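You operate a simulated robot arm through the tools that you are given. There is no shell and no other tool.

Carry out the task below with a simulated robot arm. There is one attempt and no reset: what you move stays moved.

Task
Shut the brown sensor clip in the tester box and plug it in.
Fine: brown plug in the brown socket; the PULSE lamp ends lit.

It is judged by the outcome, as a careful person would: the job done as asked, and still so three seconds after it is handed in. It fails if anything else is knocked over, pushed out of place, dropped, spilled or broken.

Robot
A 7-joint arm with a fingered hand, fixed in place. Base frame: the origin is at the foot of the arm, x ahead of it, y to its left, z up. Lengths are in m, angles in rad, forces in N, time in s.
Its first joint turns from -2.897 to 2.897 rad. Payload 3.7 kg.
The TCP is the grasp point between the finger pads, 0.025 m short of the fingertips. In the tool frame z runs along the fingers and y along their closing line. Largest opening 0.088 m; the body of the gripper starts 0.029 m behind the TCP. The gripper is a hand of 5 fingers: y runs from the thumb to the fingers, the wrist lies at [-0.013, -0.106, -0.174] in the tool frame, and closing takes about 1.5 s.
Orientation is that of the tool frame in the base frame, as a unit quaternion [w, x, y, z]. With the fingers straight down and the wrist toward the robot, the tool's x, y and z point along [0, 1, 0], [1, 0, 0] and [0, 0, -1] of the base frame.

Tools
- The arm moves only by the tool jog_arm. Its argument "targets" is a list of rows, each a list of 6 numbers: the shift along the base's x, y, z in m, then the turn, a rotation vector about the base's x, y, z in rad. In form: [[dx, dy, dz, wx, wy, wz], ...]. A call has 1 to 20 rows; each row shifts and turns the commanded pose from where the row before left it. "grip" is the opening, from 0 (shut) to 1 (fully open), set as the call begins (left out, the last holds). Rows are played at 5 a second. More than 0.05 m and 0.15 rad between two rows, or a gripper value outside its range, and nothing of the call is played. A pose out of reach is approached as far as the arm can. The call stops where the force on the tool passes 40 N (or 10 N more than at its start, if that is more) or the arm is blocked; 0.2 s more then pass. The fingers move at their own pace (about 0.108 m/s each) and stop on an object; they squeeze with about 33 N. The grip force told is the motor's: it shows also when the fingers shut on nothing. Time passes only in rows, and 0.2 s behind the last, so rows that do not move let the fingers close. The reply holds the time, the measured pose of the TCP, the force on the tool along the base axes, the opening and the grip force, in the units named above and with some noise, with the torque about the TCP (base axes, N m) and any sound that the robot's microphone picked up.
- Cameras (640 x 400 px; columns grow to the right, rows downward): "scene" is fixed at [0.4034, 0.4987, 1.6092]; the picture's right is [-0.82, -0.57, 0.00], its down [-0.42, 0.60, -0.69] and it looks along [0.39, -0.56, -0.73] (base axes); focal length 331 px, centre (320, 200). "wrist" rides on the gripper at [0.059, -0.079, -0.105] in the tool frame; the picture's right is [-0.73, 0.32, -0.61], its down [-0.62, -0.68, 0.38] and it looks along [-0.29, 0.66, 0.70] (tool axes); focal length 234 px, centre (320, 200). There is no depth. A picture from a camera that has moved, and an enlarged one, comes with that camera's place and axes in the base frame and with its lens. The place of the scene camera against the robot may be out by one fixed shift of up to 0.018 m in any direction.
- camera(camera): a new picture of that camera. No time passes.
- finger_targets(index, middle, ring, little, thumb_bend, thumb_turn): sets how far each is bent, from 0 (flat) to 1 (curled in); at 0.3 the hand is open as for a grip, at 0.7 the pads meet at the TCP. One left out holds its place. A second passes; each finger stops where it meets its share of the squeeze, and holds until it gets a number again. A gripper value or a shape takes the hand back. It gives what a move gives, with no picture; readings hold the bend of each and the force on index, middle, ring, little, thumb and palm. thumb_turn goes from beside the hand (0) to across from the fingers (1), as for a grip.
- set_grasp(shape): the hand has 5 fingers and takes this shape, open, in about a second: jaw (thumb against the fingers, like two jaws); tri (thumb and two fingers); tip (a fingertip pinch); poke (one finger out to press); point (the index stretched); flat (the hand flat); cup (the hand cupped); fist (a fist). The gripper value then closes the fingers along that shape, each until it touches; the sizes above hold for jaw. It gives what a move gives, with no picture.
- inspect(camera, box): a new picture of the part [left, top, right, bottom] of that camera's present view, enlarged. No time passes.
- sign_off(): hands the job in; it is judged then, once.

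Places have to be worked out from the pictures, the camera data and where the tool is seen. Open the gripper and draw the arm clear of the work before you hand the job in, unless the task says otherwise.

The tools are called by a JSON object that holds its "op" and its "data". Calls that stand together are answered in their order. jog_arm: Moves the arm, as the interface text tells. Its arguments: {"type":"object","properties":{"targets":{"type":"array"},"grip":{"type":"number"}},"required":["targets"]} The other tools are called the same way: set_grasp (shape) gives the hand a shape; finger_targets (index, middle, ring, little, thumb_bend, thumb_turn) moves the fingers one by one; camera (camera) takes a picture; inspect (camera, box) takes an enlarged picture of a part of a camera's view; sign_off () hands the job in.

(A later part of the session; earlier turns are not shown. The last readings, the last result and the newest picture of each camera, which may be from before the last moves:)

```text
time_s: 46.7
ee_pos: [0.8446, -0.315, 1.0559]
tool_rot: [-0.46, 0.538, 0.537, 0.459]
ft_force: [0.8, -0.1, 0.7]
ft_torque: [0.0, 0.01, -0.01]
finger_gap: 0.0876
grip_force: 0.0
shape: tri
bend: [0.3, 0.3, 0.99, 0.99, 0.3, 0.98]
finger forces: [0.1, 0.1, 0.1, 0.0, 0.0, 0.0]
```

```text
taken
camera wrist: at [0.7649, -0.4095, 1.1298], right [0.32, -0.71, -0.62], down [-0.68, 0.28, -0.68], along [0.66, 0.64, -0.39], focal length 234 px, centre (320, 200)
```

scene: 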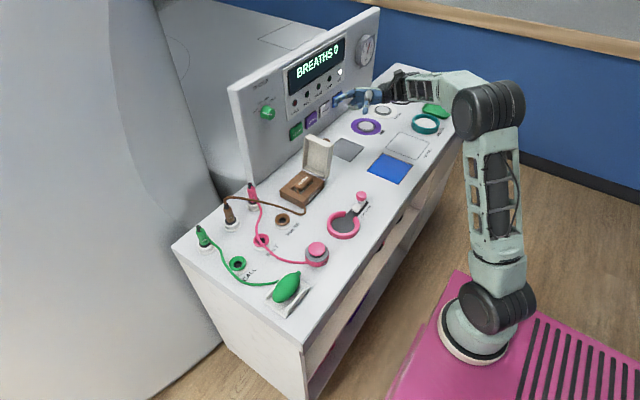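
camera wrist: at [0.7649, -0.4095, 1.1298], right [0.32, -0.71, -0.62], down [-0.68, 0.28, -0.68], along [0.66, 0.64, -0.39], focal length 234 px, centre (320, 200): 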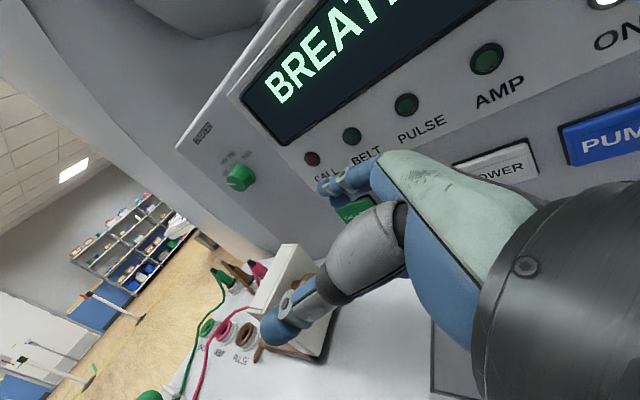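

The pre-grasp position is reached. I'll approach to within about 5 cm of the knob and check alignment.

{"op": "jog_arm", "data": {"targets": [[0.012, 0.0, -0.042, 0.1, 0, 0], [0.0115, 0.011, -0.0317, 0.08, 0, 0], [0, 0.03, -0.0095, 0, 0, 0]]}}

{"op": "camera", "data": {"camera": "wrist"}}

{"op": "inspect", "data": {"camera": "scene", "box": [270, 80, 430, 200]}}

```text
time_s: 47.5
ee_pos: [0.8689, -0.2751, 0.974]
tool_rot: [-0.505, 0.495, 0.494, 0.506]
ft_force: [-0.4, -0.1, 0.3]
ft_torque: [0.03, 0.04, -0.02]
finger_gap: 0.0879
grip_force: 0.1
shape: tri
bend: [0.3, 0.3, 0.99, 0.99, 0.3, 0.98]
finger forces: [0.0, 0.0, 0.1, 0.1, 0.0, 0.0]
```

```text
taken
camera wrist: at [0.7891, -0.381, 1.0296], right [0.32, -0.59, -0.74], down [-0.68, 0.4, -0.61], along [0.66, 0.7, -0.27], focal length 234 px, centre (320, 200)
```

wrist: 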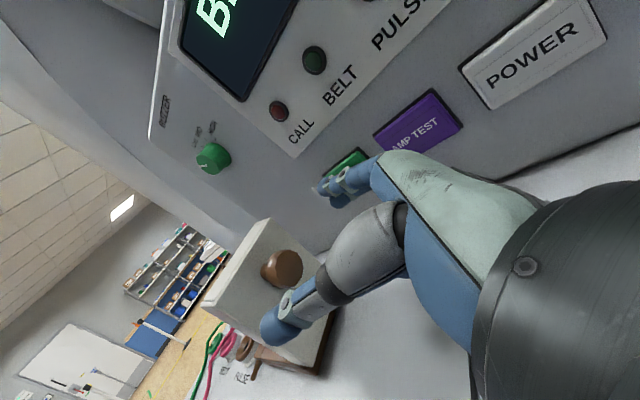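

```text
3.33 times, centred on (350, 140) of scene
camera zoom: at [0.4034, 0.4987, 1.6092], right [-0.82, -0.57, 0.0], down [-0.42, 0.6, -0.69], along [0.39, -0.56, -0.73], focal length 1102 px, centre (220, 400)
```

zoom: 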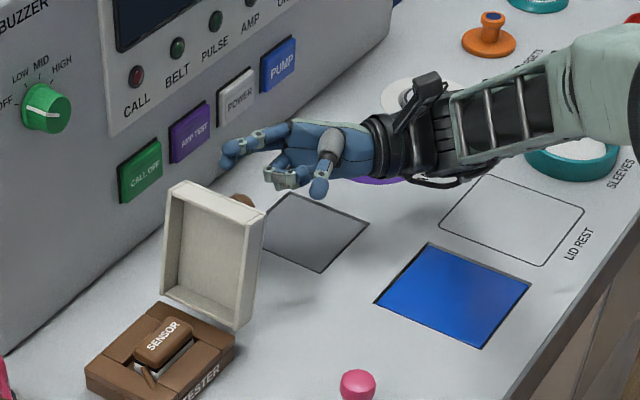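

The knob lines up with the approach line (expected pixel (278,265), seen at (282,268)). I'll move in and grip it.

{"op": "jog_arm", "data": {"targets": [[0, 0.03, -0.002, 0, 0, 0], [0, 0.025, -0.0015, 0, 0, 0], [0, 0.0145, -0.001, 0, 0, 0], [0, 0, 0, 0, 0, 0]]}}

{"op": "camera", "data": {"camera": "wrist"}}

```text
time_s: 48.5
ee_pos: [0.8717, -0.2018, 0.9697]
tool_rot: [0.506, -0.494, -0.495, -0.505]
ft_force: [0.6, -0.3, -0.3]
ft_torque: [0.0, -0.04, -0.02]
finger_gap: 0.0877
grip_force: 0.1
shape: tri
bend: [0.3, 0.3, 0.99, 0.99, 0.3, 0.98]
finger forces: [0.1, 0.0, 0.0, 0.1, 0.1, 0.0]
```

```text
taken
camera wrist: at [0.7921, -0.3088, 1.0247], right [0.32, -0.59, -0.74], down [-0.68, 0.4, -0.61], along [0.66, 0.7, -0.27], focal length 234 px, centre (320, 200)
```

wrist: 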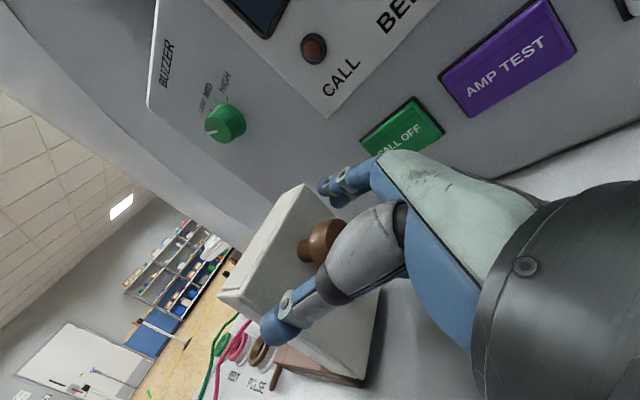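

x is about 3 mm more than at release, so I correct that and then close on the knob.

{"op": "jog_arm", "data": {"targets": [[-0.0032, -0.001, 0, 0, 0, 0]]}}

{"op": "jog_arm", "data": {"targets": [[0, 0, 0, 0, 0, 0], [0, 0, 0, 0, 0, 0], [0, 0, 0, 0, 0, 0], [0, 0, 0, 0, 0, 0], [0, 0, 0, 0, 0, 0], [0, 0, 0, 0, 0, 0], [0, 0, 0, 0, 0, 0], [0, 0, 0, 0, 0, 0]], "grip": 0}}

{"op": "camera", "data": {"camera": "wrist"}}

```text
time_s: 48.9
ee_pos: [0.8667, -0.2037, 0.9685]
tool_rot: [0.506, -0.494, -0.494, -0.506]
ft_force: [0.8, -0.2, -0.9]
ft_torque: [0.0, 0.01, 0.06]
finger_gap: 0.0877
grip_force: 0.1
shape: tri
bend: [0.3, 0.3, 0.99, 0.99, 0.3, 0.98]
finger forces: [0.0, 0.1, 0.0, 0.1, 0.0, 0.1]
```

```text
time_s: 50.7
ee_pos: [0.8664, -0.2038, 0.9692]
tool_rot: [-0.506, 0.494, 0.494, 0.506]
ft_force: [-3.5, 7.3, -1.0]
ft_torque: [-0.01, -0.06, -0.38]
finger_gap: 0.02
grip_force: 33.1
shape: tri
bend: [0.75, 0.61, 1.0, 1.0, 0.77, 1.0]
finger forces: [13.0, 14.7, 0.0, 0.0, 29.2, 0.0]
```

```text
taken
camera wrist: at [0.7882, -0.3097, 1.0249], right [0.32, -0.59, -0.74], down [-0.68, 0.4, -0.61], along [0.66, 0.7, -0.27], focal length 234 px, centre (320, 200)
```

wrist: 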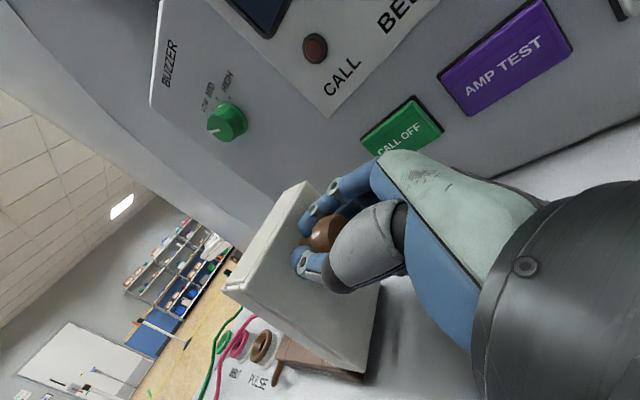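

The knob is gripped as before. I'll swing the lid back along the same arc in small portions, checking force as I go.

{"op": "jog_arm", "data": {"targets": [[0, 0.0053, 0.004, -0.06, 0, 0], [0, 0.0056, 0.0037, -0.06, 0, 0], [0, 0.0057, 0.0034, -0.06, 0, 0], [0, 0.0059, 0.003, -0.06, 0, 0]]}}

```text
time_s: 51.7
ee_pos: [0.8682, -0.1815, 0.9841]
tool_rot: [-0.443, 0.552, 0.551, 0.443]
ft_force: [3.1, 2.3, -4.4]
ft_torque: [0.05, -0.14, -0.53]
finger_gap: 0.0203
grip_force: 33.4
shape: tri
bend: [0.75, 0.6, 1.0, 1.0, 0.78, 1.0]
finger forces: [21.4, 16.4, 0.0, 0.0, 27.4, 0.0]
```

Forces stay small; I'll continue along the arc.

{"op": "jog_arm", "data": {"targets": [[0, 0.0062, 0.0027, -0.06, 0, 0], [0, 0.0062, 0.0022, -0.06, 0, 0], [0, 0.0065, 0.002, -0.06, 0, 0], [0, 0.0064, 0.0015, -0.06, 0, 0], [0, 0.0065, 0.0011, -0.06, 0, 0]]}}

```text
time_s: 52.9
ee_pos: [0.8663, -0.1507, 0.993]
tool_rot: [-0.355, 0.611, 0.611, 0.356]
ft_force: [2.0, 0.6, 0.1]
ft_torque: [0.14, -0.29, -0.49]
finger_gap: 0.0203
grip_force: 32.6
shape: tri
bend: [0.75, 0.59, 1.0, 1.0, 0.78, 1.0]
finger forces: [24.0, 15.5, 0.0, 0.0, 28.2, 0.0]
```

Excellent tracking. Next portion of the arc.

{"op": "jog_arm", "data": {"targets": [[0, 0.0067, 0.0007, -0.06, 0, 0], [0, 0.0066, 0.0004, -0.06, 0, 0], [0, 0.0066, -0.0001, -0.06, 0, 0], [0, 0.0067, -0.0004, -0.06, 0, 0], [0, 0.0066, -0.0009, -0.06, 0, 0]]}}

```text
time_s: 54.1
ee_pos: [0.8659, -0.1164, 0.9916]
tool_rot: [-0.26, 0.657, 0.658, 0.26]
ft_force: [0.4, 3.1, 5.9]
ft_torque: [0.21, -0.44, -0.28]
finger_gap: 0.0203
grip_force: 32.6
shape: tri
bend: [0.75, 0.6, 1.0, 1.0, 0.78, 1.0]
finger forces: [24.6, 14.8, 0.0, 0.1, 29.4, 0.0]
```

{"op": "jog_arm", "data": {"targets": [[0, 0.0066, -0.001, -0.06, 0, 0], [0, 0.0064, -0.0013, -0.06, 0, 0], [0, 0.0063, -0.0018, -0.06, 0, 0], [0, 0.0063, -0.0023, -0.06, 0, 0], [0, 0.006, -0.0028, -0.06, 0, 0]]}}

{"op": "inspect", "data": {"camera": "scene", "box": [260, 110, 360, 205]}}

```text
time_s: 55.3
ee_pos: [0.8666, -0.0857, 0.9819]
tool_rot: [-0.158, 0.689, 0.689, 0.158]
ft_force: [3.0, 0.4, -2.6]
ft_torque: [0.06, -0.51, -0.2]
finger_gap: 0.0204
grip_force: 32.4
shape: tri
bend: [0.75, 0.59, 1.0, 1.0, 0.78, 1.0]
finger forces: [25.2, 16.5, 0.1, 0.0, 27.2, 0.1]
```

```text
4.21 times, centred on (310, 158) of scene
camera zoom: at [0.4034, 0.4987, 1.6092], right [-0.82, -0.57, 0.0], down [-0.42, 0.6, -0.69], along [0.39, -0.56, -0.73], focal length 1392 px, centre (362, 379)
```

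zoom: 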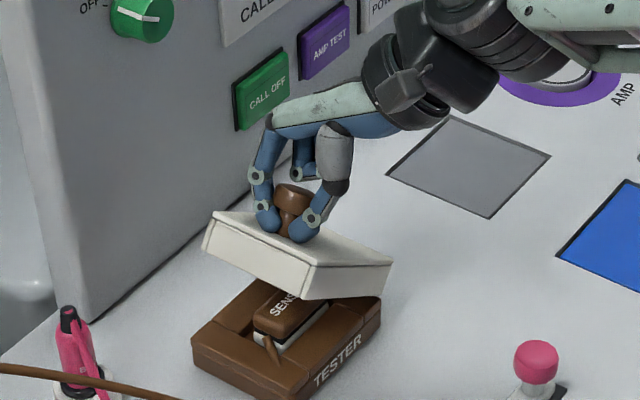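

The lid is about 32° from shut, everything aligned and the clip staying in place. I'll continue down.

{"op": "jog_arm", "data": {"targets": [[0, 0.006, -0.0032, -0.06, 0, 0], [0, 0.0056, -0.0034, -0.06, 0, 0], [0, 0.0054, -0.0038, -0.06, 0, 0], [0, 0.0053, -0.0042, -0.06, 0, 0]]}}

{"op": "inspect", "data": {"camera": "scene", "box": [260, 110, 360, 205]}}

```text
time_s: 56.3
ee_pos: [0.8657, -0.063, 0.9686]
tool_rot: [-0.075, 0.704, 0.702, 0.075]
ft_force: [4.2, -4.5, -5.6]
ft_torque: [0.0, -0.55, -0.07]
finger_gap: 0.0203
grip_force: 32.9
shape: tri
bend: [0.75, 0.59, 1.0, 1.0, 0.78, 1.0]
finger forces: [21.2, 17.3, 0.1, 0.1, 26.8, 0.0]
```

```text
4.21 times, centred on (310, 158) of scene
camera zoom: at [0.4034, 0.4987, 1.6092], right [-0.82, -0.57, 0.0], down [-0.42, 0.6, -0.69], along [0.39, -0.56, -0.73], focal length 1392 px, centre (362, 379)
```

zoom: 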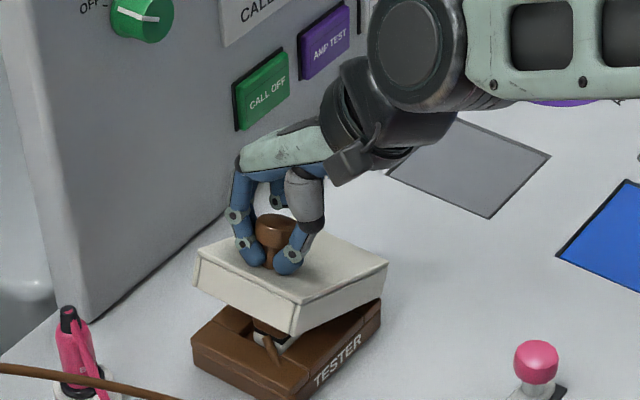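

{"op": "jog_arm", "data": {"targets": [[0, 0.0045, -0.0047, -0.06, 0, 0], [0, 0.0044, -0.0049, -0.06, 0, 0], [0, 0.0043, -0.0051, -0.06, 0, 0]]}}

{"op": "inspect", "data": {"camera": "scene", "box": [260, 110, 360, 205]}}

```text
time_s: 57.1
ee_pos: [0.8664, -0.0488, 0.954]
tool_rot: [-0.012, 0.707, 0.707, 0.012]
ft_force: [2.5, 0.9, -1.4]
ft_torque: [0.12, -0.6, 0.04]
finger_gap: 0.0203
grip_force: 33.1
shape: tri
bend: [0.75, 0.59, 1.0, 1.0, 0.78, 1.0]
finger forces: [24.1, 16.1, 0.0, 0.1, 28.2, 0.1]
```

```text
4.21 times, centred on (310, 158) of scene
camera zoom: at [0.4034, 0.4987, 1.6092], right [-0.82, -0.57, 0.0], down [-0.42, 0.6, -0.69], along [0.39, -0.56, -0.73], focal length 1392 px, centre (362, 379)
```

zoom: 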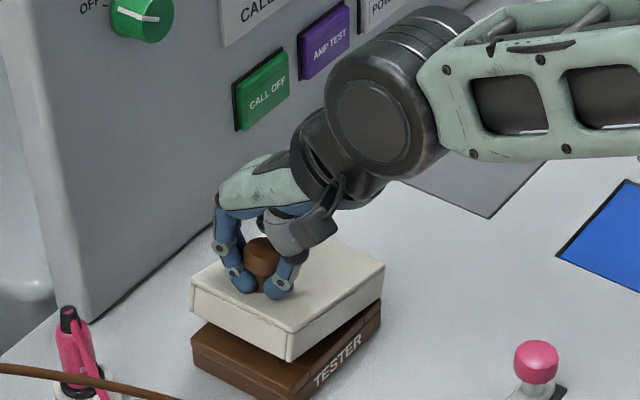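

{"op": "jog_arm", "data": {"targets": [[0, 0.0038, -0.0052, -0.06, 0, 0], [0, 0.0034, -0.0055, -0.055, 0, 0]]}}

{"op": "inspect", "data": {"camera": "scene", "box": [260, 110, 360, 205]}}

```text
time_s: 57.7
ee_pos: [0.8662, -0.0415, 0.944]
tool_rot: [0.029, 0.707, 0.707, -0.029]
ft_force: [7.5, 2.8, -0.4]
ft_torque: [0.15, -0.6, 0.11]
finger_gap: 0.0203
grip_force: 33.2
shape: tri
bend: [0.75, 0.59, 1.0, 1.0, 0.78, 1.0]
finger forces: [25.8, 17.2, 0.1, 0.0, 27.3, 0.1]
```

```text
4.21 times, centred on (310, 158) of scene
camera zoom: at [0.4034, 0.4987, 1.6092], right [-0.82, -0.57, 0.0], down [-0.42, 0.6, -0.69], along [0.39, -0.56, -0.73], focal length 1392 px, centre (362, 379)
```

zoom: 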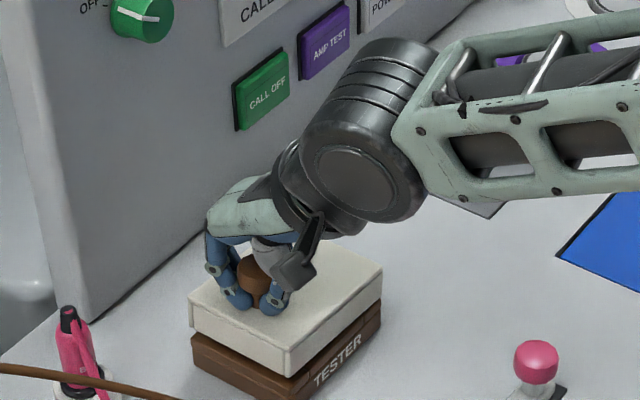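

Almost shut. I'll take one or two small final steps until the lid seats.

{"op": "jog_arm", "data": {"targets": [[0, 0.001, -0.0025, -0.025, 0, 0], [0, 0.0005, -0.002, -0.015, 0, 0]]}}

{"op": "inspect", "data": {"camera": "scene", "box": [260, 130, 340, 205]}}

{"op": "inspect", "data": {"camera": "scene", "box": [270, 20, 370, 140]}}

```text
time_s: 58.3
ee_pos: [0.8656, -0.0396, 0.9391]
tool_rot: [0.043, 0.705, 0.707, -0.043]
ft_force: [4.3, 7.5, 1.2]
ft_torque: [0.23, -0.62, 0.15]
finger_gap: 0.0203
grip_force: 32.9
shape: tri
bend: [0.75, 0.59, 1.0, 1.0, 0.78, 1.0]
finger forces: [25.9, 15.7, 0.1, 0.0, 27.5, 0.0]
```

```text
5.33 times, centred on (300, 168) of scene
camera zoom: at [0.4034, 0.4987, 1.6092], right [-0.82, -0.57, 0.0], down [-0.42, 0.6, -0.69], along [0.39, -0.56, -0.73], focal length 1763 px, centre (427, 373)
```

zoom: 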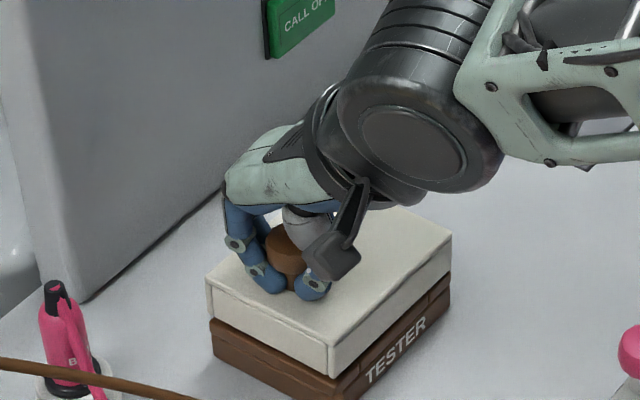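

```text
3.33 times, centred on (320, 80) of scene
camera zoom: at [0.4034, 0.4987, 1.6092], right [-0.82, -0.57, 0.0], down [-0.42, 0.6, -0.69], along [0.39, -0.56, -0.73], focal length 1102 px, centre (320, 600)
```

zoom: 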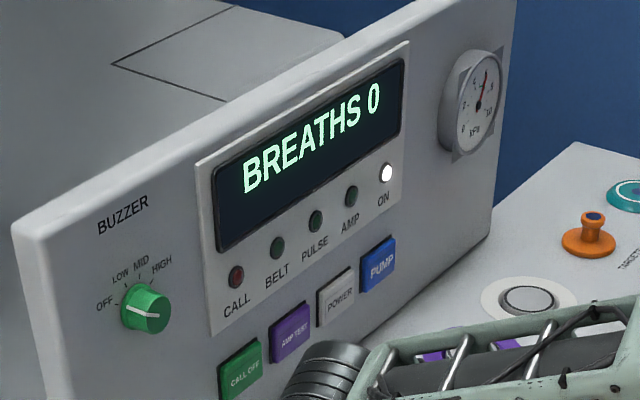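

The lid appears shut. A gentle downward press will confirm that it's seated.

{"op": "jog_arm", "data": {"targets": [[0, 0, -0.0025, 0, 0, 0], [0, 0, -0.0015, 0, 0, 0]]}}

```text
time_s: 58.9
ee_pos: [0.8662, -0.0384, 0.936]
tool_rot: [0.043, 0.705, 0.707, -0.042]
ft_force: [2.4, 18.0, 6.2]
ft_torque: [0.33, -0.57, 0.24]
finger_gap: 0.0206
grip_force: 32.3
shape: tri
bend: [0.75, 0.59, 1.0, 1.0, 0.78, 1.0]
finger forces: [30.7, 15.3, 0.0, 0.0, 28.3, 0.0]
```

{"op": "inspect", "data": {"camera": "scene", "box": [275, 160, 325, 205]}}

{"op": "inspect", "data": {"camera": "wrist", "box": [190, 160, 430, 390]}}

```text
8.89 times, centred on (300, 182) of scene
camera zoom: at [0.4034, 0.4987, 1.6092], right [-0.82, -0.57, 0.0], down [-0.42, 0.6, -0.69], along [0.39, -0.56, -0.73], focal length 2939 px, centre (498, 356)
```

zoom: 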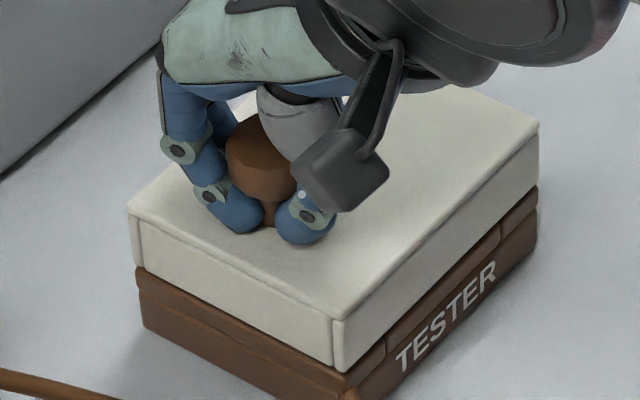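

```text
1.74 times, centred on (310, 275) of wrist
camera zoom: at [0.786, 0.032, 1.0321], right [0.32, -0.65, 0.69], down [-0.68, -0.67, -0.31], along [0.66, -0.37, -0.65], focal length 407 px, centre (337, 70)
```

zoom: 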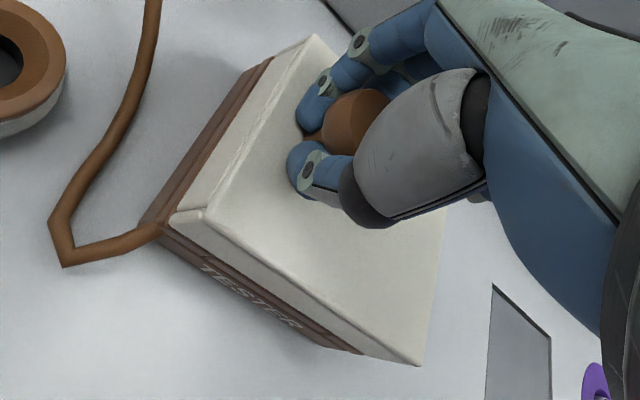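

The lid looks shut, maybe 1 mm proud. I'll nudge along the closing direction once more and read the force.

{"op": "jog_arm", "data": {"targets": [[0, 0.0025, -0.0015, -0.01, 0, 0], [0, 0.0005, -0.002, 0, 0, 0]]}}

```text
time_s: 59.5
ee_pos: [0.8662, -0.0375, 0.9334]
tool_rot: [0.048, 0.706, 0.705, -0.045]
ft_force: [3.3, 11.2, 26.9]
ft_torque: [0.34, -0.66, 0.22]
finger_gap: 0.0216
grip_force: 33.0
shape: tri
bend: [0.76, 0.59, 1.0, 1.0, 0.79, 1.0]
finger forces: [40.5, 16.6, 0.0, 0.0, 37.0, 0.1]
```

A firm upward reaction of 27 N means the lid is seated. I'll relax and release the knob.

{"op": "jog_arm", "data": {"targets": [[0, -0.001, 0.002, 0, 0, 0]]}}

{"op": "jog_arm", "data": {"targets": [[0, 0, 0, 0, 0, 0], [0, 0, 0, 0, 0, 0], [0, 0, 0, 0, 0, 0], [0, 0, 0, 0, 0, 0], [0, 0, 0.002, 0, 0, 0], [0, 0, 0.005, 0, 0, 0]], "grip": 1}}

{"op": "inspect", "data": {"camera": "scene", "box": [275, 160, 325, 205]}}

```text
time_s: 59.9
ee_pos: [0.865, -0.0377, 0.935]
tool_rot: [0.047, 0.706, 0.705, -0.046]
ft_force: [5.6, 13.3, 22.8]
ft_torque: [0.36, -0.78, 0.2]
finger_gap: 0.0216
grip_force: 32.6
shape: tri
bend: [0.76, 0.59, 1.0, 1.0, 0.79, 1.0]
finger forces: [41.9, 17.2, 0.0, 0.1, 33.6, 0.0]
```

```text
time_s: 60.4
ee_pos: [0.8654, -0.0395, 0.9359]
tool_rot: [0.049, 0.706, 0.706, -0.044]
ft_force: [0.6, 0.6, 0.1]
ft_torque: [-0.02, -0.01, -0.01]
finger_gap: 0.0875
grip_force: 0.1
shape: tri
bend: [0.3, 0.3, 0.99, 0.99, 0.3, 0.98]
finger forces: [0.1, 0.0, 0.1, 0.0, 0.0, 0.1]
stopped in row 2: the force on the tool passed its limit at 46 N (the readings are from after the stop); the commanded pose is now the measured one
```

```text
8.89 times, centred on (300, 182) of scene
camera zoom: at [0.4034, 0.4987, 1.6092], right [-0.82, -0.57, 0.0], down [-0.42, 0.6, -0.69], along [0.39, -0.56, -0.73], focal length 2939 px, centre (498, 356)
```

zoom: 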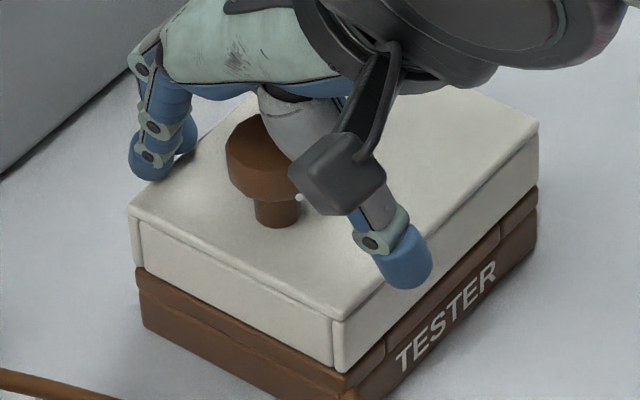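

The lid is shut (the brief stop was just the fingers brushing as they opened; all forces are now zero). I'll lift clear, straighten the hand, and move to look at the plug and socket.

{"op": "jog_arm", "data": {"targets": [[0, 0, 0.015, 0, 0, 0], [0, 0, 0.025, 0.03, 0, 0], [0, 0, 0.03, 0.05, 0, 0], [-0.01, 0.01, 0.02, 0.053, 0, 0], [-0.03, 0.03, 0, 0, 0, 0], [-0.03, 0.02, 0, 0, 0, 0]]}}

{"op": "camera", "data": {"camera": "wrist"}}

{"op": "inspect", "data": {"camera": "scene", "box": [270, 150, 330, 205]}}

{"op": "camera", "data": {"camera": "scene"}}

```text
time_s: 61.8
ee_pos: [0.7979, 0.0214, 1.0251]
tool_rot: [0.002, 0.707, 0.707, 0.002]
ft_force: [0.0, 1.1, 0.0]
ft_torque: [0.01, -0.02, 0.0]
finger_gap: 0.0878
grip_force: 0.1
shape: tri
bend: [0.3, 0.3, 0.99, 0.99, 0.3, 0.98]
finger forces: [0.1, 0.0, 0.0, 0.0, 0.0, 0.0]
```

```text
taken
camera wrist: at [0.7172, 0.08, 1.1299], right [0.32, -0.73, 0.61], down [-0.68, -0.62, -0.39], along [0.66, -0.29, -0.69], focal length 234 px, centre (320, 200)
```

wrist: 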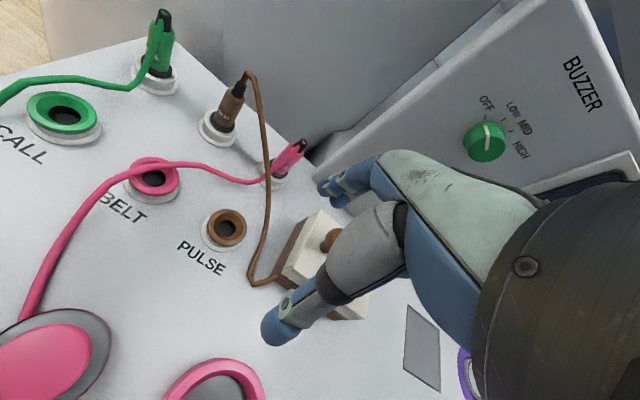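

```text
7.27 times, centred on (300, 178) of scene
camera zoom: at [0.4034, 0.4987, 1.6092], right [-0.82, -0.57, 0.0], down [-0.42, 0.6, -0.69], along [0.39, -0.56, -0.73], focal length 2404 px, centre (466, 364)
```

zoom: 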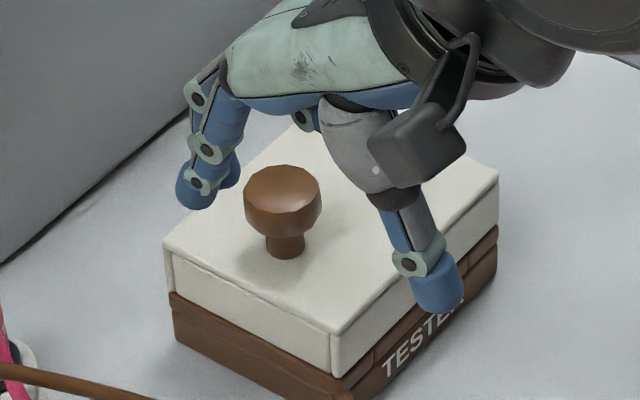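

```text
taken
```

scene: 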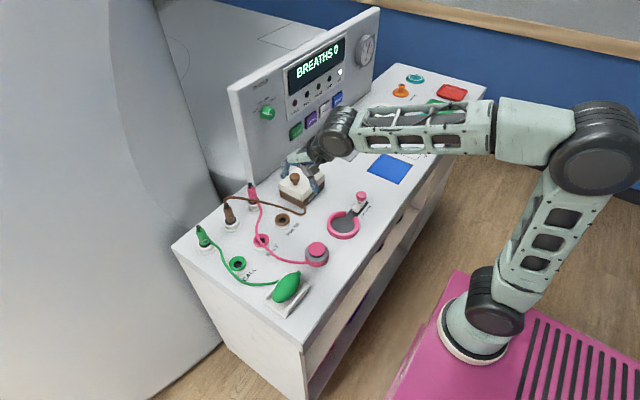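

The lid is shut over the clip. Now the plug: I'll zoom in on the brown plug in its holder and the PULSE socket.

{"op": "inspect", "data": {"camera": "wrist", "box": [180, 60, 300, 160]}}

{"op": "inspect", "data": {"camera": "wrist", "box": [170, 180, 290, 280]}}

{"op": "inspect", "data": {"camera": "scene", "box": [205, 180, 265, 240]}}

{"op": "inspect", "data": {"camera": "scene", "box": [255, 195, 315, 255]}}

```text
4.00 times, centred on (240, 110) of wrist
camera zoom: at [0.7172, 0.08, 1.1299], right [0.32, -0.73, 0.61], down [-0.68, -0.62, -0.39], along [0.66, -0.29, -0.69], focal length 937 px, centre (640, 560)
```

zoom: 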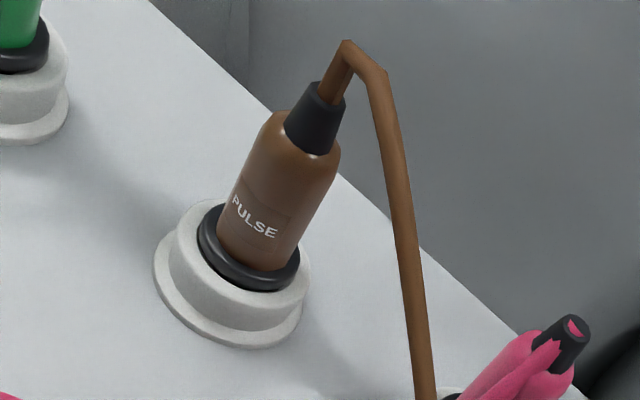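

```text
4.00 times, centred on (230, 230) of wrist
camera zoom: at [0.7172, 0.08, 1.1299], right [0.32, -0.73, 0.61], down [-0.68, -0.62, -0.39], along [0.66, -0.29, -0.69], focal length 937 px, centre (680, 80)
```

zoom: 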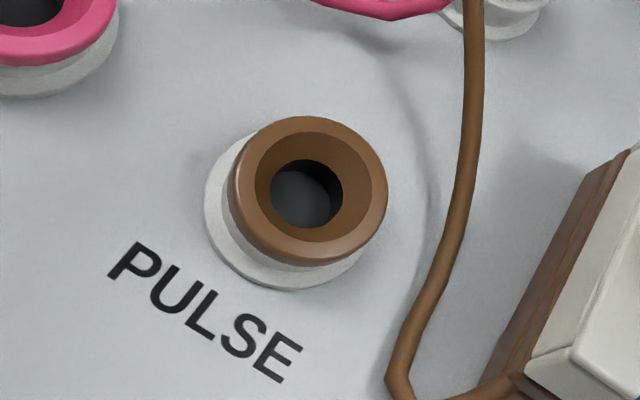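

```text
6.67 times, centred on (235, 210) of scene
camera zoom: at [0.4034, 0.4987, 1.6092], right [-0.82, -0.57, 0.0], down [-0.42, 0.6, -0.69], along [0.39, -0.56, -0.73], focal length 2204 px, centre (887, 133)
```

zoom: 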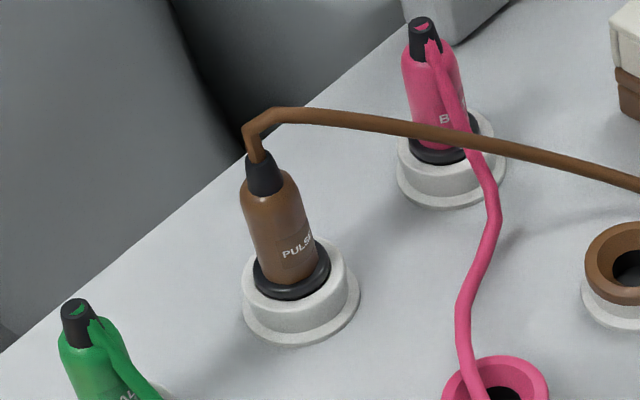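

```text
6.67 times, centred on (285, 225) of scene
camera zoom: at [0.4034, 0.4987, 1.6092], right [-0.82, -0.57, 0.0], down [-0.42, 0.6, -0.69], along [0.39, -0.56, -0.73], focal length 2204 px, centre (553, 33)
```

zoom: 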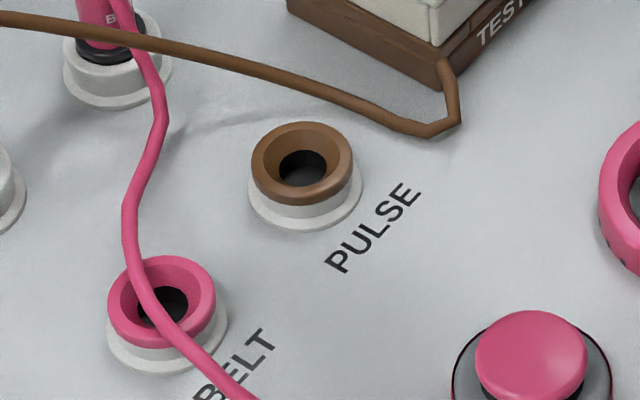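

The plug is upright at about (0.959,0.150), collar z≈0.866, body 26 mm wide, body top z≈0.928, strain relief to z≈0.944. The PULSE socket is at about (0.8425,0.061), top z≈0.868. I'll move above the plug with a reduced opening and take a closer look.

{"op": "jog_arm", "data": {"targets": [[0.0, 0.02, 0.01, 0, 0.0057, 0], [0.02, 0.025, 0, 0, 0, 0], [0.03, 0.025, 0, 0, 0, 0], [0.03, 0.025, 0, 0, 0, 0], [0.03, 0.02, 0, 0, 0, 0], [0.03, 0.014, 0, 0, 0, 0], [0.018, 0, 0, 0, 0, 0], [0, 0, 0, 0, 0, 0]], "grip": 0.65}}

{"op": "camera", "data": {"camera": "wrist"}}

{"op": "camera", "data": {"camera": "scene"}}

{"op": "inspect", "data": {"camera": "scene", "box": [190, 130, 310, 240]}}

```text
time_s: 63.6
ee_pos: [0.9549, 0.1515, 1.0368]
tool_rot: [-0.001, 0.707, 0.707, 0.001]
ft_force: [-1.2, -0.4, 1.3]
ft_torque: [0.03, -0.02, 0.01]
finger_gap: 0.0574
grip_force: 0.1
shape: tri
bend: [0.73, 0.39, 0.99, 0.99, 0.61, 1.0]
finger forces: [0.0, 0.1, 0.0, 0.0, 0.0, 0.1]
```

```text
taken
camera wrist: at [0.8752, 0.2091, 1.1421], right [0.32, -0.73, 0.61], down [-0.68, -0.62, -0.38], along [0.66, -0.29, -0.7], focal length 234 px, centre (320, 200)
```

wrist: 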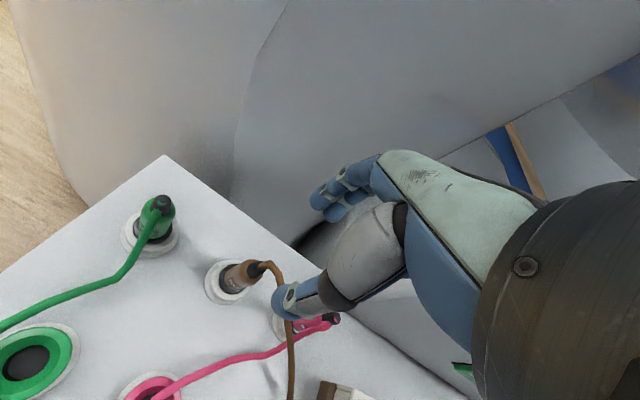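

```text
taken
```

scene: 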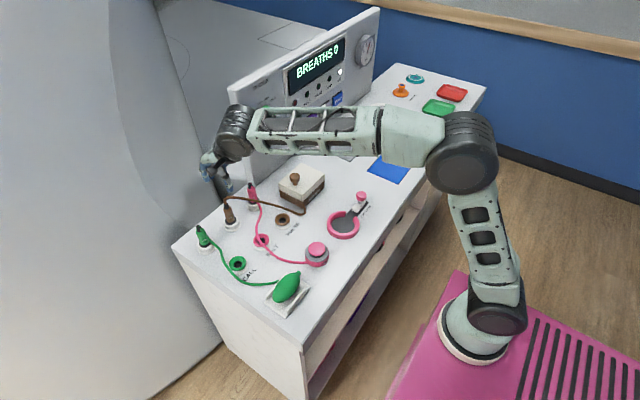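

```text
3.64 times, centred on (250, 185) of scene
camera zoom: at [0.4034, 0.4987, 1.6092], right [-0.82, -0.57, 0.0], down [-0.42, 0.6, -0.69], along [0.39, -0.56, -0.73], focal length 1202 px, centre (574, 254)
```

zoom: 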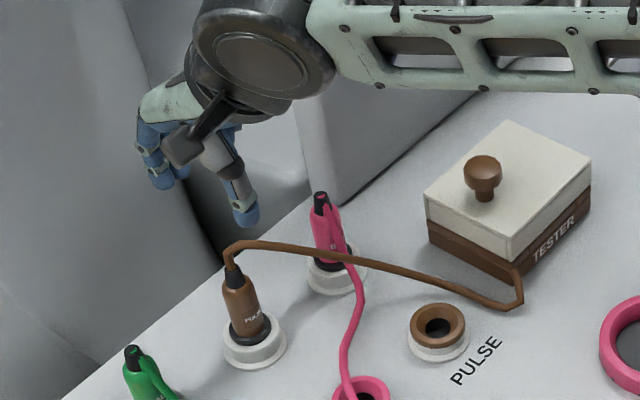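

The index bend reads 0.73 while the middle reads 0.39, which may put the index in the way. I'll look closely at the fingers before descending.

{"op": "inspect", "data": {"camera": "scene", "box": [195, 145, 265, 200]}}

{"op": "inspect", "data": {"camera": "wrist", "box": [200, 140, 420, 330]}}

```text
7.27 times, centred on (230, 172) of scene
camera zoom: at [0.4034, 0.4987, 1.6092], right [-0.82, -0.57, 0.0], down [-0.42, 0.6, -0.69], along [0.39, -0.56, -0.73], focal length 2404 px, centre (974, 400)
```

zoom: 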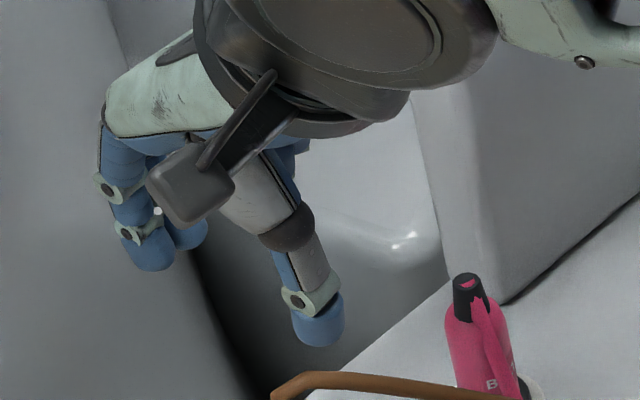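

```text
2.11 times, centred on (310, 235) of wrist
camera zoom: at [0.8752, 0.2091, 1.1421], right [0.32, -0.73, 0.61], down [-0.68, -0.62, -0.38], along [0.66, -0.29, -0.7], focal length 493 px, centre (341, 126)
```

zoom: 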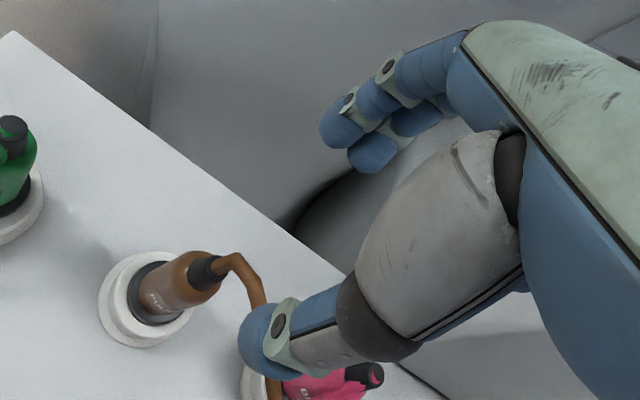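

The plug lies within 1 mm of the TCP axis (0.954,0.151), and both fingers look open. I'll descend in two stages, checking that the plug stays between thumb and fingers.

{"op": "jog_arm", "data": {"targets": [[0, 0, -0.025, 0, 0, 0], [0, 0, -0.025, 0, 0, 0], [0, 0, -0.02, 0, 0, 0], [0, 0, 0, 0, 0, 0]]}}

{"op": "inspect", "data": {"camera": "wrist", "box": [200, 140, 420, 330]}}

{"op": "inspect", "data": {"camera": "scene", "box": [190, 160, 270, 235]}}

```text
time_s: 64.6
ee_pos: [0.9547, 0.1495, 0.967]
tool_rot: [-0.001, 0.707, 0.707, 0.0]
ft_force: [0.4, -0.3, -0.2]
ft_torque: [0.03, 0.0, 0.01]
finger_gap: 0.0576
grip_force: 0.0
shape: tri
bend: [0.73, 0.39, 0.99, 0.99, 0.61, 1.0]
finger forces: [0.0, 0.0, 0.0, 0.0, 0.0, 0.0]
```

```text
2.11 times, centred on (310, 235) of wrist
camera zoom: at [0.8755, 0.208, 1.0721], right [0.32, -0.73, 0.61], down [-0.68, -0.62, -0.38], along [0.66, -0.29, -0.7], focal length 493 px, centre (341, 126)
```

zoom: 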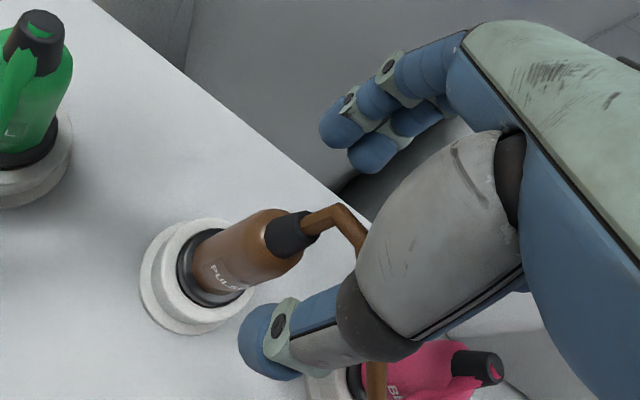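

```text
5.33 times, centred on (230, 198) of scene
camera zoom: at [0.4034, 0.4987, 1.6092], right [-0.82, -0.57, 0.0], down [-0.42, 0.6, -0.69], along [0.39, -0.56, -0.73], focal length 1763 px, centre (800, 213)
```

zoom: 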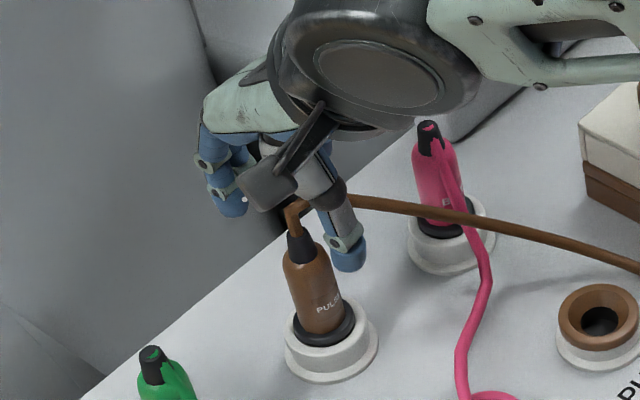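

The plug is still centred between thumb and fingers, and the pink plug is well clear. I'll go down to grasp height.

{"op": "jog_arm", "data": {"targets": [[-0.0005, 0, -0.015, 0, 0, 0], [-0.0005, 0, -0.015, 0, 0, 0], [0, 0, -0.01, 0, 0, 0], [0, 0, -0.006, 0, 0, 0], [0, 0, 0, 0, 0, 0]]}}

{"op": "inspect", "data": {"camera": "wrist", "box": [200, 140, 420, 330]}}

{"op": "inspect", "data": {"camera": "scene", "box": [200, 170, 260, 230]}}

```text
time_s: 65.8
ee_pos: [0.9547, 0.1508, 0.9218]
tool_rot: [0.0, 0.707, 0.707, 0.001]
ft_force: [0.0, 0.1, 0.2]
ft_torque: [0.0, 0.04, 0.01]
finger_gap: 0.0575
grip_force: 0.1
shape: tri
bend: [0.73, 0.39, 0.99, 0.99, 0.61, 1.0]
finger forces: [0.0, 0.0, 0.0, 0.0, 0.0, 0.0]
```

```text
2.11 times, centred on (310, 235) of wrist
camera zoom: at [0.8751, 0.2083, 1.0247], right [0.32, -0.73, 0.61], down [-0.68, -0.62, -0.38], along [0.66, -0.29, -0.7], focal length 493 px, centre (341, 126)
```

zoom: 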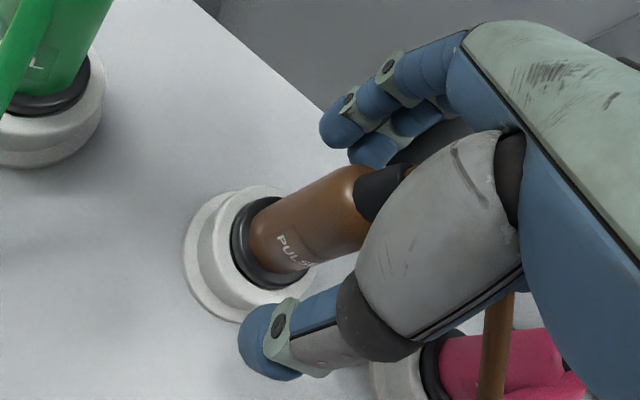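

```text
6.67 times, centred on (230, 200) of scene
camera zoom: at [0.4034, 0.4987, 1.6092], right [-0.82, -0.57, 0.0], down [-0.42, 0.6, -0.69], along [0.39, -0.56, -0.73], focal length 2204 px, centre (920, 200)
```

zoom: 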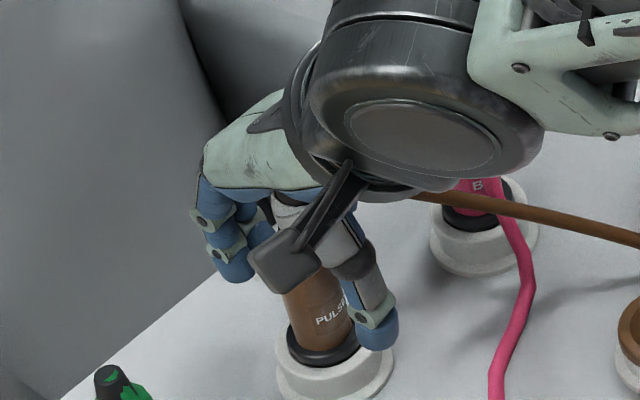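

No contact so far and the plug is between the pads. Closing the grip on the plug body.

{"op": "jog_arm", "data": {"targets": [[0, 0, 0, 0, 0, 0], [0, 0, 0, 0, 0, 0], [0, 0, 0, 0, 0, 0], [0, 0, 0, 0, 0, 0], [0, 0, 0, 0, 0, 0], [0, 0, 0, 0, 0, 0], [0, 0, 0, 0, 0, 0]], "grip": 0}}

{"op": "inspect", "data": {"camera": "wrist", "box": [200, 140, 420, 330]}}

{"op": "inspect", "data": {"camera": "scene", "box": [200, 170, 260, 230]}}

```text
time_s: 67.4
ee_pos: [0.9555, 0.15, 0.92]
tool_rot: [0.0, 0.708, 0.707, 0.0]
ft_force: [-0.2, 0.5, 0.3]
ft_torque: [-0.03, 0.02, 0.02]
finger_gap: 0.0155
grip_force: 33.1
shape: tri
bend: [0.73, 0.59, 1.0, 1.0, 0.75, 1.0]
finger forces: [14.2, 15.4, 0.0, 0.0, 27.8, 0.1]
```

```text
2.11 times, centred on (310, 235) of wrist
camera zoom: at [0.8751, 0.2084, 1.0247], right [0.32, -0.73, 0.61], down [-0.68, -0.62, -0.38], along [0.66, -0.29, -0.7], focal length 493 px, centre (341, 126)
```

zoom: 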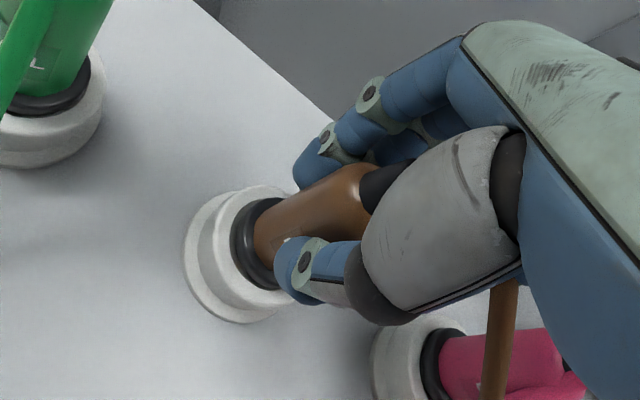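

```text
6.67 times, centred on (230, 200) of scene
camera zoom: at [0.4034, 0.4987, 1.6092], right [-0.82, -0.57, 0.0], down [-0.42, 0.6, -0.69], along [0.39, -0.56, -0.73], focal length 2204 px, centre (920, 200)
```

zoom: 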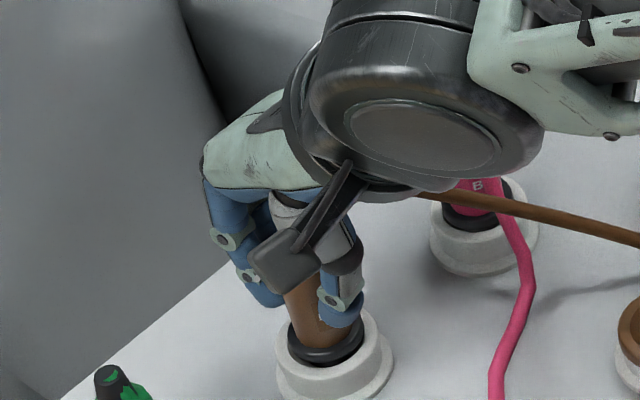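

The grip is even (14+15 against 28 N). I'll pull the plug straight up slowly.

{"op": "jog_arm", "data": {"targets": [[0, 0, 0.004, 0, 0, 0], [0, 0, 0.006, 0, 0, 0], [0, 0, 0.008, 0, 0, 0], [0, 0, 0.01, 0, 0, 0]]}}

{"op": "inspect", "data": {"camera": "wrist", "box": [200, 140, 420, 330]}}

{"op": "inspect", "data": {"camera": "scene", "box": [200, 170, 260, 230]}}

```text
time_s: 68.4
ee_pos: [0.9536, 0.1501, 0.9484]
tool_rot: [-0.001, 0.707, 0.707, 0.0]
ft_force: [0.5, 0.2, 0.3]
ft_torque: [0.0, -0.02, -0.02]
finger_gap: 0.0154
grip_force: 32.4
shape: tri
bend: [0.73, 0.59, 1.0, 1.0, 0.75, 1.0]
finger forces: [14.0, 15.5, 0.0, 0.0, 27.9, 0.1]
```

```text
2.11 times, centred on (310, 235) of wrist
camera zoom: at [0.8743, 0.2078, 1.0532], right [0.32, -0.73, 0.61], down [-0.68, -0.62, -0.38], along [0.66, -0.29, -0.7], focal length 493 px, centre (341, 126)
```

zoom: 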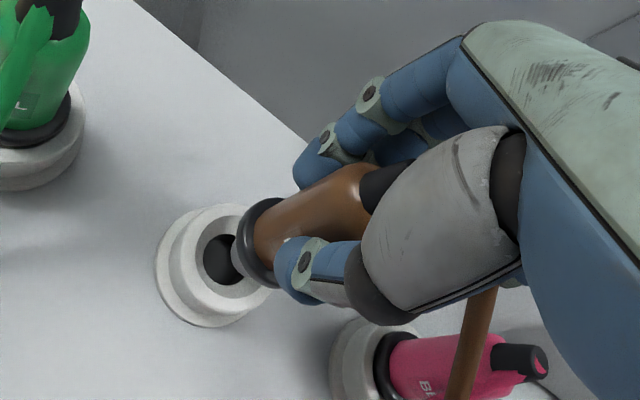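

```text
6.67 times, centred on (230, 200) of scene
camera zoom: at [0.4034, 0.4987, 1.6092], right [-0.82, -0.57, 0.0], down [-0.42, 0.6, -0.69], along [0.39, -0.56, -0.73], focal length 2204 px, centre (920, 200)
```

zoom: 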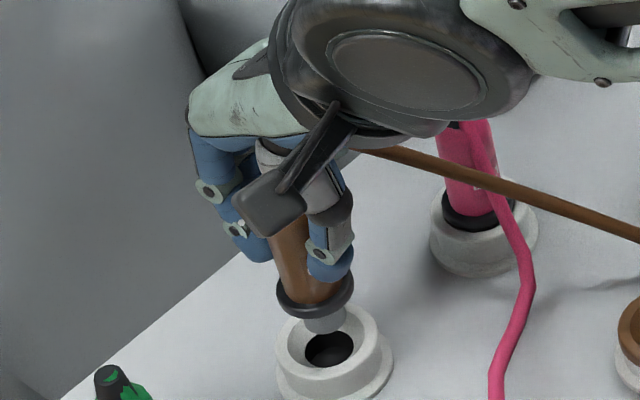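

The plug came out cleanly, showing its grey pin under the black collar, axis about 3 mm to +y of the TCP. I'll raise it and carry it back and over to the PULSE socket.

{"op": "jog_arm", "data": {"targets": [[0, 0, 0.02, 0, 0, 0], [-0.01, 0, 0.02, 0, 0, 0], [-0.03, 0, 0, 0, 0, 0], [-0.03, 0, 0, 0, 0, 0], [-0.025, -0.015, 0, 0, 0, 0], [-0.015, -0.025, 0, 0, 0, 0], [0, -0.03, 0, 0, 0, 0], [0, -0.021, 0, 0, 0, 0], [0, 0, 0, 0, 0, 0]]}}

{"op": "camera", "data": {"camera": "wrist"}}

{"op": "inspect", "data": {"camera": "scene", "box": [230, 160, 330, 240]}}

```text
time_s: 70.4
ee_pos: [0.8436, 0.0579, 0.988]
tool_rot: [0.0, 0.707, 0.707, 0.001]
ft_force: [0.2, 0.1, 0.1]
ft_torque: [0.03, -0.03, -0.01]
finger_gap: 0.0155
grip_force: 33.3
shape: tri
bend: [0.73, 0.59, 1.0, 1.0, 0.75, 1.0]
finger forces: [14.3, 15.6, 0.1, 0.0, 27.9, 0.0]
```

```text
taken
camera wrist: at [0.7634, 0.1159, 1.0931], right [0.32, -0.73, 0.61], down [-0.68, -0.62, -0.38], along [0.66, -0.29, -0.7], focal length 234 px, centre (320, 200)
```

wrist: 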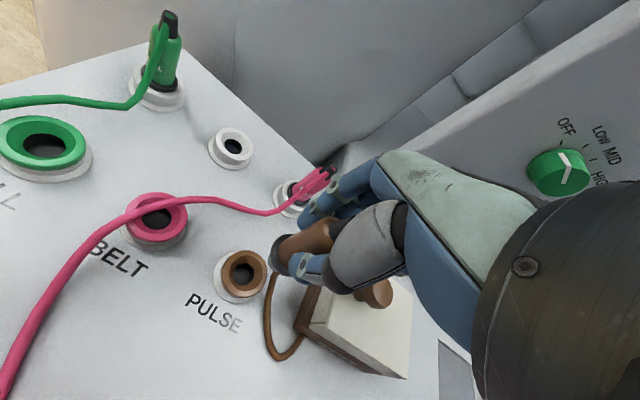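

```text
5.00 times, centred on (280, 200) of scene
camera zoom: at [0.4034, 0.4987, 1.6092], right [-0.82, -0.57, 0.0], down [-0.42, 0.6, -0.69], along [0.39, -0.56, -0.73], focal length 1653 px, centre (520, 200)
```

zoom: 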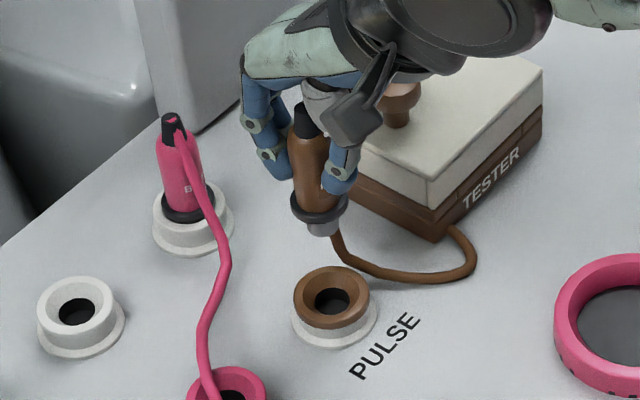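

The plug hangs near the socket with the pin visible. I'll zoom in on both views to work out the remaining offset.

{"op": "inspect", "data": {"camera": "wrist", "box": [200, 200, 340, 320]}}

{"op": "inspect", "data": {"camera": "scene", "box": [265, 180, 315, 235]}}

```text
3.33 times, centred on (270, 260) of wrist
camera zoom: at [0.7634, 0.1159, 1.0931], right [0.32, -0.73, 0.61], down [-0.68, -0.62, -0.38], along [0.66, -0.29, -0.7], focal length 781 px, centre (487, 0)
```

zoom: 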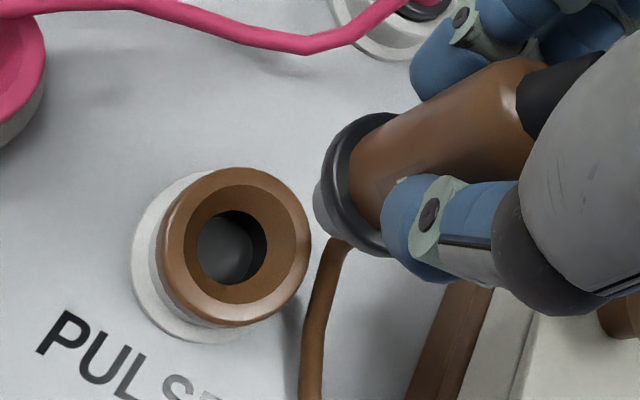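

```text
7.27 times, centred on (290, 208) of scene
camera zoom: at [0.4034, 0.4987, 1.6092], right [-0.82, -0.57, 0.0], down [-0.42, 0.6, -0.69], along [0.39, -0.56, -0.73], focal length 2404 px, centre (538, 146)
```

zoom: 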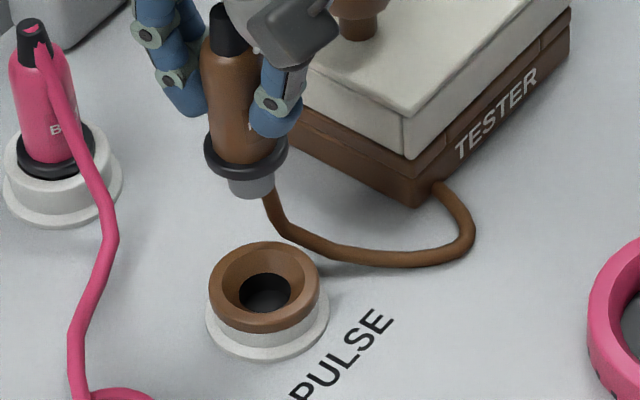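

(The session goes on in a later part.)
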